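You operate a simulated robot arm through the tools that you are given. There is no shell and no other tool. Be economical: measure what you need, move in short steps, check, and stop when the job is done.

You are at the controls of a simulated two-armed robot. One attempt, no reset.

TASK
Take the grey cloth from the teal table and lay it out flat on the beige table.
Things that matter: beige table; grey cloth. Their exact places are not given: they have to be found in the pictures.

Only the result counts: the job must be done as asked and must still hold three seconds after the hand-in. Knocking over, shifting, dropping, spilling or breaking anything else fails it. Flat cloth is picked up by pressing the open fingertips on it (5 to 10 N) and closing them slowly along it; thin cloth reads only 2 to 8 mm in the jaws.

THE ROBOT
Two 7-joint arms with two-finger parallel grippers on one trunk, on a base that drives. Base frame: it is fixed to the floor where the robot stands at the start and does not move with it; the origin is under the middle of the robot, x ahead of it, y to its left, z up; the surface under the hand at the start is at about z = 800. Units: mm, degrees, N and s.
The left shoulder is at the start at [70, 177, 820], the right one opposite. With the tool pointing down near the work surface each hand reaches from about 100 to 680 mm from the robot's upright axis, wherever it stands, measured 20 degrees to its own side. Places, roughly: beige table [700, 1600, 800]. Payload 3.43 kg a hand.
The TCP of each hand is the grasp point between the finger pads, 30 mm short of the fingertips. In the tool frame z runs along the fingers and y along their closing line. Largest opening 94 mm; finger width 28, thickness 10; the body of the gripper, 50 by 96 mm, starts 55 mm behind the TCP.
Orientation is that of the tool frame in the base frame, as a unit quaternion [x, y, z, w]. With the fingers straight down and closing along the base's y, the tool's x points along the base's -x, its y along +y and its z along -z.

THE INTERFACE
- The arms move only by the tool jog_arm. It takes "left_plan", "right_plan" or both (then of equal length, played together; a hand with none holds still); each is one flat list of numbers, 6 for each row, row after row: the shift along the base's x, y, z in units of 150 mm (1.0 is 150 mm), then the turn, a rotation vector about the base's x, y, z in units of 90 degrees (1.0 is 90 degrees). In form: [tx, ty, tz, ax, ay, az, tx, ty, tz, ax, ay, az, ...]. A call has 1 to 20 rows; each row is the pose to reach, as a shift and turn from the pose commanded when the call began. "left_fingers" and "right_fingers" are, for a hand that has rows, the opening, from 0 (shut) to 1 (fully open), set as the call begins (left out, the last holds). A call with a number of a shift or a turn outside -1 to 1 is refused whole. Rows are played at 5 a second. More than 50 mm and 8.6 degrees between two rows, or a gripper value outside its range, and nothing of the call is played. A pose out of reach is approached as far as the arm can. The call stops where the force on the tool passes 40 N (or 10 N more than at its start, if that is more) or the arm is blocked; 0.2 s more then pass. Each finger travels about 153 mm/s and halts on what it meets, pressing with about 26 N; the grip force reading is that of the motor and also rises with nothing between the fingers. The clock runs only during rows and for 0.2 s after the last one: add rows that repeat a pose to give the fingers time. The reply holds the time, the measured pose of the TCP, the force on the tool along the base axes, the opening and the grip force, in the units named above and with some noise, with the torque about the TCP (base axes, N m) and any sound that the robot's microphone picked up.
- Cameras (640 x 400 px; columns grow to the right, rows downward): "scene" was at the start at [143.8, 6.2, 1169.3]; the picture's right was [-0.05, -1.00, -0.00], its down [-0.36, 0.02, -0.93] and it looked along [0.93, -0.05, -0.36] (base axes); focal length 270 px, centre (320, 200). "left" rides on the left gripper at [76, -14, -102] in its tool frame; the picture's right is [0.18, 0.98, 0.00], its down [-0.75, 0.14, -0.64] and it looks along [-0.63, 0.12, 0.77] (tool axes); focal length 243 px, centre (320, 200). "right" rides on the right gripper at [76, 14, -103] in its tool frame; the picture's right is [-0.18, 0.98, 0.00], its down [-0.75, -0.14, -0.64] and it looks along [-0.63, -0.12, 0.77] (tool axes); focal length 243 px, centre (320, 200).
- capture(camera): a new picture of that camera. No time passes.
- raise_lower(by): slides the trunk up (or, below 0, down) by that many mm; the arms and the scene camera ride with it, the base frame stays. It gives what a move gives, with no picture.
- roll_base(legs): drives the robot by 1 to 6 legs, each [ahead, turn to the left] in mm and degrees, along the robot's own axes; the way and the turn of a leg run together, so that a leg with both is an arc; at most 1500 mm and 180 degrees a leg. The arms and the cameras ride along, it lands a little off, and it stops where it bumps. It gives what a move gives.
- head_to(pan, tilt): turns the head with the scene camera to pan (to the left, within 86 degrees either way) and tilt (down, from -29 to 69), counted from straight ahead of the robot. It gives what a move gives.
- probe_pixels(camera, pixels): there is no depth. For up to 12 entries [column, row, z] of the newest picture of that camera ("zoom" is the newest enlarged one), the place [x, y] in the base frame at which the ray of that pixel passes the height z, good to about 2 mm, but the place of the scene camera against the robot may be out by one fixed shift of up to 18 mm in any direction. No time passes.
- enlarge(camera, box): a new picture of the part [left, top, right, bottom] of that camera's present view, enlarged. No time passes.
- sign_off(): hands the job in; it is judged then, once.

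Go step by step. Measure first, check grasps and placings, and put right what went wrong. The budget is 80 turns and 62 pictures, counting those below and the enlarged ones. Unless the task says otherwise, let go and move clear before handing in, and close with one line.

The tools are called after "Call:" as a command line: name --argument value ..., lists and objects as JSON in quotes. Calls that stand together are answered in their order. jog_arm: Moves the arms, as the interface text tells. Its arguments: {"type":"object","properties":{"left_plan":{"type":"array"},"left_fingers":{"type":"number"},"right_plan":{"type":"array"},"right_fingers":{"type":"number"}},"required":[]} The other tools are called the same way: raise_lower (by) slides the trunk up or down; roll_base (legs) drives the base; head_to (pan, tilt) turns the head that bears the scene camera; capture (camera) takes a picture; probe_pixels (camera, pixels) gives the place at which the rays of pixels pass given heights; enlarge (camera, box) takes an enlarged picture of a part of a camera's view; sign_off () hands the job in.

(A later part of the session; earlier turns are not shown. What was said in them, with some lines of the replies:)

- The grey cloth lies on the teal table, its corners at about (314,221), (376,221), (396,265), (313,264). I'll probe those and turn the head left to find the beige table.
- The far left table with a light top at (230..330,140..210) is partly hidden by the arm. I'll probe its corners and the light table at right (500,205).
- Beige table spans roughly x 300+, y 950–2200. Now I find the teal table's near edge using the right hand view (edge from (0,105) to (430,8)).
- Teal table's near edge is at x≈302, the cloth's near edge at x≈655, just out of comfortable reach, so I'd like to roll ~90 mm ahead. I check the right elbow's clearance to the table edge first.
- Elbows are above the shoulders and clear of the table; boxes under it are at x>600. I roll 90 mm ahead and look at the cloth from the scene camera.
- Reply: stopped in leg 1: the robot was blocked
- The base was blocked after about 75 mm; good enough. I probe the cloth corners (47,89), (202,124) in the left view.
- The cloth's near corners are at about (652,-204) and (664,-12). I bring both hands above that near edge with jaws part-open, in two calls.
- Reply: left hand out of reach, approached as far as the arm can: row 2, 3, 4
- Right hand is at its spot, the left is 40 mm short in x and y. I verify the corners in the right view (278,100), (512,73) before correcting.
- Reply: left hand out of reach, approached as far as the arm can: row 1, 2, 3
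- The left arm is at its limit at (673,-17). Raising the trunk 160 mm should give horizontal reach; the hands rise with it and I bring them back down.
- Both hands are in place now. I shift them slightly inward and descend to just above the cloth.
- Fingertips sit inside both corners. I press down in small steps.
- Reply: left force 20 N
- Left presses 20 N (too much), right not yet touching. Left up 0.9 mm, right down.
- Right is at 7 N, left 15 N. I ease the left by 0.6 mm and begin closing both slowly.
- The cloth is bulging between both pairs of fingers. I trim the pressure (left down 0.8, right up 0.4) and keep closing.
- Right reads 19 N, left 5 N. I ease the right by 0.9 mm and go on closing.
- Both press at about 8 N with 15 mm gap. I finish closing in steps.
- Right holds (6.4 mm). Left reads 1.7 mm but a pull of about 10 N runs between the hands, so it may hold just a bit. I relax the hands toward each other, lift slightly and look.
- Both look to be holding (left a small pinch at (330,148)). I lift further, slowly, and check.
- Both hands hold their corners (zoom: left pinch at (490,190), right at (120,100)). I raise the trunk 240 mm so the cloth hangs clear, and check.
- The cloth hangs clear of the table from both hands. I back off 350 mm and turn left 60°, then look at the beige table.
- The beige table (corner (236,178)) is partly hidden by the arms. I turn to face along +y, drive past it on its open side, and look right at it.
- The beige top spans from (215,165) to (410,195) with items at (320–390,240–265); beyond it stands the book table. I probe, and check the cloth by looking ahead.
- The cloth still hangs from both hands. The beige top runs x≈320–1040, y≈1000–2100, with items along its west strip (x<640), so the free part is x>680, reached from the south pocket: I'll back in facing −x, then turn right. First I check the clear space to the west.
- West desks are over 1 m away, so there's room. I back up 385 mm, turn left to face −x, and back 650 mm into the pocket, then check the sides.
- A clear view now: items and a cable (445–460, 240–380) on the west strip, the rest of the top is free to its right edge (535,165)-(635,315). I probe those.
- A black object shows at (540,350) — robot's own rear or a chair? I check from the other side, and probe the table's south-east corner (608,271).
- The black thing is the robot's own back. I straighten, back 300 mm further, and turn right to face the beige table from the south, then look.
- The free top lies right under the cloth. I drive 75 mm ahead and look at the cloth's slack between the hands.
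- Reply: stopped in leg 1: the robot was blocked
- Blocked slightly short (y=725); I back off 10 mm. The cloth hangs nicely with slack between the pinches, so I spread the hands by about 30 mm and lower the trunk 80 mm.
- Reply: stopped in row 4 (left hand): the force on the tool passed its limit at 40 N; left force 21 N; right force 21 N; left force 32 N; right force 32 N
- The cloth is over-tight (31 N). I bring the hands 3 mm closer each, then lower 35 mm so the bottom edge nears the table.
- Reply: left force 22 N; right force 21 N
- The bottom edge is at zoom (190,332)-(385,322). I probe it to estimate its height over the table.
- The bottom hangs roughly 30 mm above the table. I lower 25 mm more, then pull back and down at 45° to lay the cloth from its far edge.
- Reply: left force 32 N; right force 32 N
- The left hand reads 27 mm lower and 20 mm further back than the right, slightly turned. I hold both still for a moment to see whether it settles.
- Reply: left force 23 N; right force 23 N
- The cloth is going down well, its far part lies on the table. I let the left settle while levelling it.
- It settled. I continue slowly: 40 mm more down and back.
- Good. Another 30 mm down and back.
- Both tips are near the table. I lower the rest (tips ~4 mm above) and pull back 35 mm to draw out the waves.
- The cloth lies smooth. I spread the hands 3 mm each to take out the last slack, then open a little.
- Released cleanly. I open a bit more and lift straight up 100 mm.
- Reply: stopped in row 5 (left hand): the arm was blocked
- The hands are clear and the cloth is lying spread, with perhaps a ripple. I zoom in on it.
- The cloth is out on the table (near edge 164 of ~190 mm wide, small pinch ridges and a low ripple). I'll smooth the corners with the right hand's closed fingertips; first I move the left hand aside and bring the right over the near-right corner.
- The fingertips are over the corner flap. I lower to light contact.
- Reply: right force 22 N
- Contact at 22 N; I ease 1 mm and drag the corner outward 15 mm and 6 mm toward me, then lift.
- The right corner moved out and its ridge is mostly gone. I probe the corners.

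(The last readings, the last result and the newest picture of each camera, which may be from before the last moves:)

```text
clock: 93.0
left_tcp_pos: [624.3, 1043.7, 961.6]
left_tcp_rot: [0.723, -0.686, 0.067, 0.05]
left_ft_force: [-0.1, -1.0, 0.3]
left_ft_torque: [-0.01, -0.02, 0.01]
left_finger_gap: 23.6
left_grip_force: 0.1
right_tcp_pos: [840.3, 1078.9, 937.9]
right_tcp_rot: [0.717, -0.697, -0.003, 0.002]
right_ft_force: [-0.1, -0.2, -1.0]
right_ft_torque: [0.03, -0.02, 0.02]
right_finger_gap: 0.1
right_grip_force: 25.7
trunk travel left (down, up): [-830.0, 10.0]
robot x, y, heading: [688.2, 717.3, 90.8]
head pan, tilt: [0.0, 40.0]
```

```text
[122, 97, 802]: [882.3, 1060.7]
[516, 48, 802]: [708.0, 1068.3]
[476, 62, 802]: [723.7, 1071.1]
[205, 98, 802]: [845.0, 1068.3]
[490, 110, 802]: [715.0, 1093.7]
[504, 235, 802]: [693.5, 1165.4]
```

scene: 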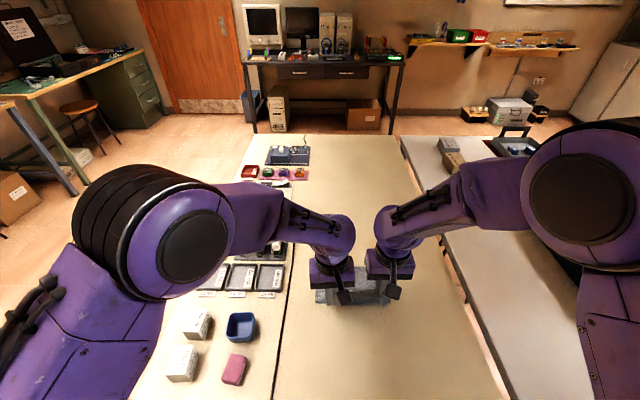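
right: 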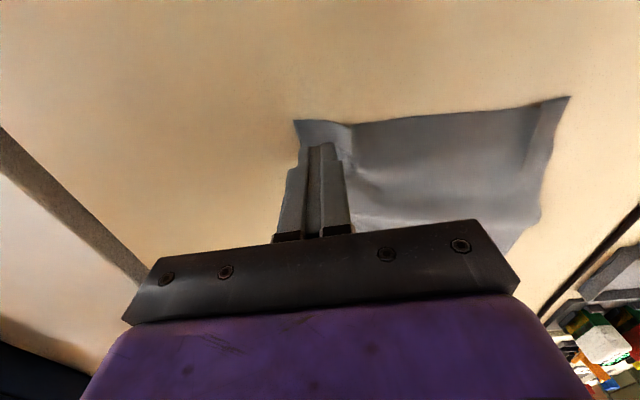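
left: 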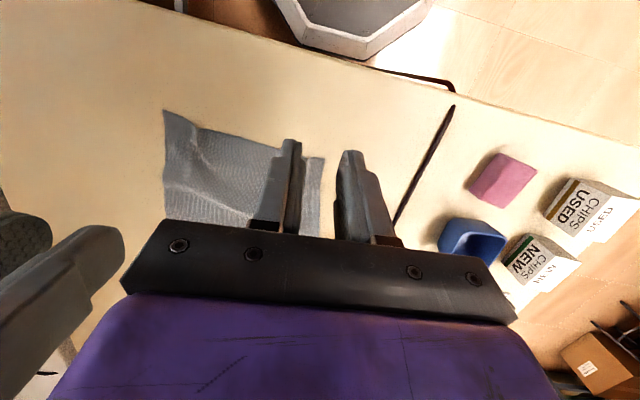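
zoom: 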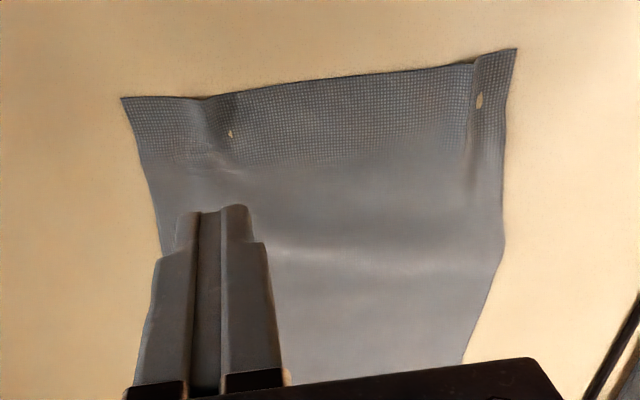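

Near edge is 174 mm now. I do the same at the near-left corner (708,1068): left hand moves further aside, the right comes over.

Call:
jog_arm --left_plan '[-0.25, 0, 0.0, 0, 0, 0, -0.5, 0, 0, 0, 0, 0, -0.6, 0, 0, 0, 0, 0, -0.6, 0, 0, 0, 0, 0, -0.6, 0, 0, 0, 0, 0, -0.6, 0, 0, 0, 0, 0]' --right_plan '[0, 0, 0, 0, 0, 0, -0.2, 0, 0, 0, 0, 0, -0.45, 0, 0, 0, 0, 0, -0.7, 0.03, -0.1, 0, 0, 0, -0.847, 0.03, -0.35, 0, 0, 0, -0.847, 0.03, -0.6, 0, 0, 0]'

Call:
jog_arm --right_plan '[0, 0, -0.04, 0, 0, 0, 0, 0, -0.08, 0, 0, 0, 0, 0, -0.095, 0, 0, 0, 0, 0, -0.103, 0, 0, 0]'

```text
clock: 94.4
left_tcp_pos: [535.3, 1045.5, 962.9]
left_tcp_rot: [0.723, -0.686, 0.066, 0.052]
left_ft_force: [0.0, -0.5, 0.0]
left_ft_torque: [0.01, 0.02, -0.01]
left_finger_gap: 23.3
left_grip_force: 0.0
right_tcp_pos: [715.0, 1086.3, 845.6]
right_tcp_rot: [0.716, -0.698, -0.003, 0.002]
right_ft_force: [-0.5, -0.4, 0.6]
right_ft_torque: [-0.01, -0.01, -0.02]
right_finger_gap: 0.5
right_grip_force: 25.8
trunk travel left (down, up): [-830.0, 10.0]
robot x, y, heading: [693.3, 711.8, 91.0]
head pan, tilt: [0.0, 40.0]
```

```text
clock: 95.4
left_tcp_pos: [533.9, 1045.5, 963.3]
left_tcp_rot: [0.723, -0.686, 0.065, 0.051]
left_ft_force: [-0.4, -0.3, 0.9]
left_ft_torque: [-0.02, -0.01, -0.02]
left_finger_gap: 23.5
left_grip_force: 0.0
right_tcp_pos: [712.5, 1083.3, 831.8]
right_tcp_rot: [0.716, -0.698, -0.004, 0.003]
right_ft_force: [0.5, -0.2, 14.1]
right_ft_torque: [-0.08, -0.08, 0.0]
right_finger_gap: 0.1
right_grip_force: 26.3
trunk travel left (down, up): [-830.0, 10.0]
robot x, y, heading: [689.4, 711.9, 90.9]
head pan, tilt: [0.0, 40.0]
```

Contact at 14 N. I drag the corner 16 mm outward and 6 mm toward me, then lift.

Call:
jog_arm --right_plan '[0, 0, 0.001, 0, 0, 0, -0.02, -0.008, 0.001, 0, 0, 0, -0.04, -0.016, 0.001, 0, 0, 0, -0.06, -0.024, 0.001, 0, 0, 0, -0.08, -0.032, 0.001, 0, 0, 0, -0.107, -0.04, 0.001, 0, 0, 0]'

Call:
jog_arm --right_plan '[0, 0, 0.05, 0, 0, 0, 0, 0, 0.2, 0, 0, 0, 0, 0, 0.4, 0, 0, 0, 0.25, 0, 0.6, 0, 0, 0, 0.5, 0, 0.75, 0, 0, 0, 0.7, 0, 0.9, 0, 0, 0]'

Call:
enlarge --camera "right" --box '[240, 40, 500, 240]'

```text
clock: 96.8
left_tcp_pos: [534.6, 1044.1, 962.9]
left_tcp_rot: [0.723, -0.686, 0.066, 0.05]
left_ft_force: [1.2, -0.2, -0.7]
left_ft_torque: [-0.02, -0.01, 0.02]
left_finger_gap: 23.5
left_grip_force: 0.2
right_tcp_pos: [698.2, 1077.9, 830.3]
right_tcp_rot: [0.717, -0.697, -0.005, 0.002]
right_ft_force: [4.2, 3.0, 24.4]
right_ft_torque: [-0.02, -0.2, -0.01]
right_finger_gap: 0.0
right_grip_force: 26.6
trunk travel left (down, up): [-830.0, 10.0]
robot x, y, heading: [692.5, 714.4, 91.0]
head pan, tilt: [0.0, 40.0]
```

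```text
clock: 98.2
left_tcp_pos: [534.2, 1045.1, 963.7]
left_tcp_rot: [0.723, -0.686, 0.066, 0.05]
left_ft_force: [0.4, 0.3, 0.5]
left_ft_torque: [0.0, -0.03, 0.02]
left_finger_gap: 23.6
left_grip_force: 0.0
right_tcp_pos: [802.2, 1075.5, 968.2]
right_tcp_rot: [0.717, -0.697, -0.003, 0.004]
right_ft_force: [0.0, 0.5, -0.4]
right_ft_torque: [-0.02, -0.03, 0.02]
right_finger_gap: 0.0
right_grip_force: 26.1
trunk travel left (down, up): [-830.0, 10.0]
robot x, y, heading: [693.7, 717.7, 90.7]
head pan, tilt: [0.0, 40.0]
```

```text
2.00 times, centred on (370, 140) of right
```

zoom: 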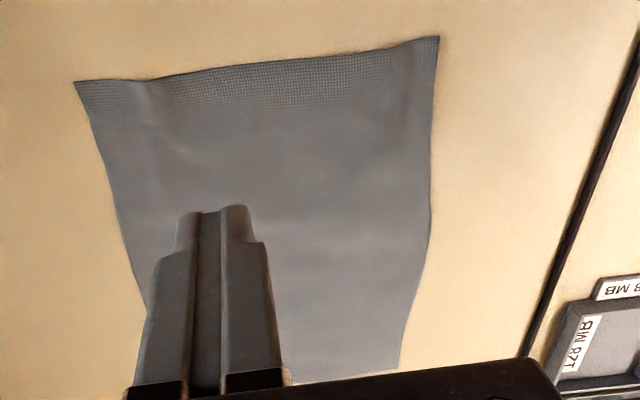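

The cloth now lies smooth and nearly square. I back off 90 mm with the hands high and take a last look.

Call:
roll_base --legs '[[-90, 0]]'

Call:
capture --camera "scene"

Call:
capture --camera "right"

```text
clock: 99.3
left_tcp_pos: [537.7, 957.4, 961.0]
left_tcp_rot: [0.723, -0.686, 0.067, 0.051]
left_ft_force: [0.7, 0.2, 0.3]
left_ft_torque: [0.0, -0.03, 0.0]
left_finger_gap: 23.4
left_grip_force: 0.1
right_tcp_pos: [803.2, 987.1, 965.7]
right_tcp_rot: [0.715, -0.699, -0.003, 0.003]
right_ft_force: [0.8, -0.2, -0.7]
right_ft_torque: [0.03, -0.02, -0.02]
right_finger_gap: 0.0
right_grip_force: 25.9
trunk travel left (down, up): [-830.0, 10.0]
robot x, y, heading: [685.7, 619.8, 90.3]
head pan, tilt: [0.0, 40.0]
```

```text
5 pictures are left
```

scene: 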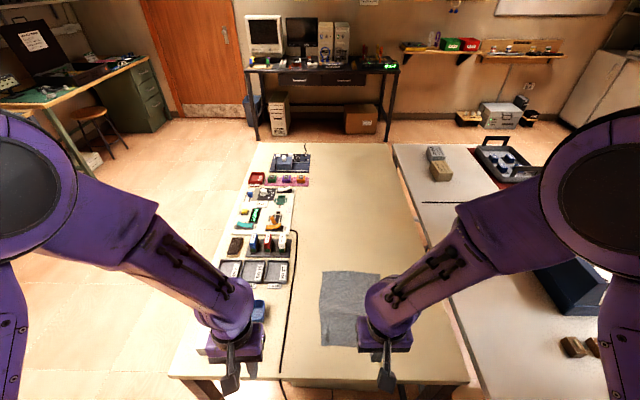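

```text
4 pictures are left
```

right: 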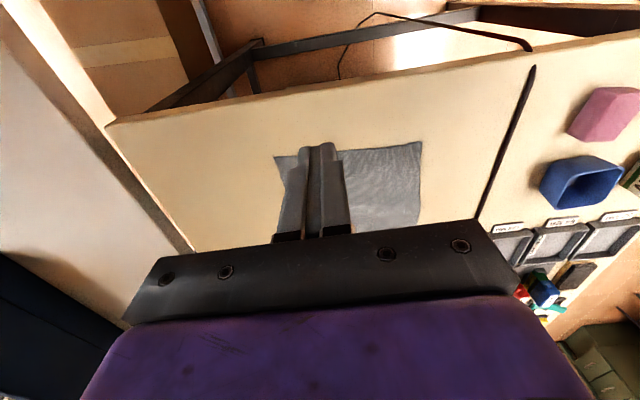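

The cloth lies flat on the free part of the beige table at scene (320–380, 272–345), nothing else has moved, and both hands are clear, so I hand in.

Call:
sign_off

```text
The job is handed in.
```

The grey cloth is laid out flat on the beige table, both hands are clear of it, and the job is handed in. In the last pictures nothing else looked disturbed, though the base was blocked once against each table and I backed off both times.
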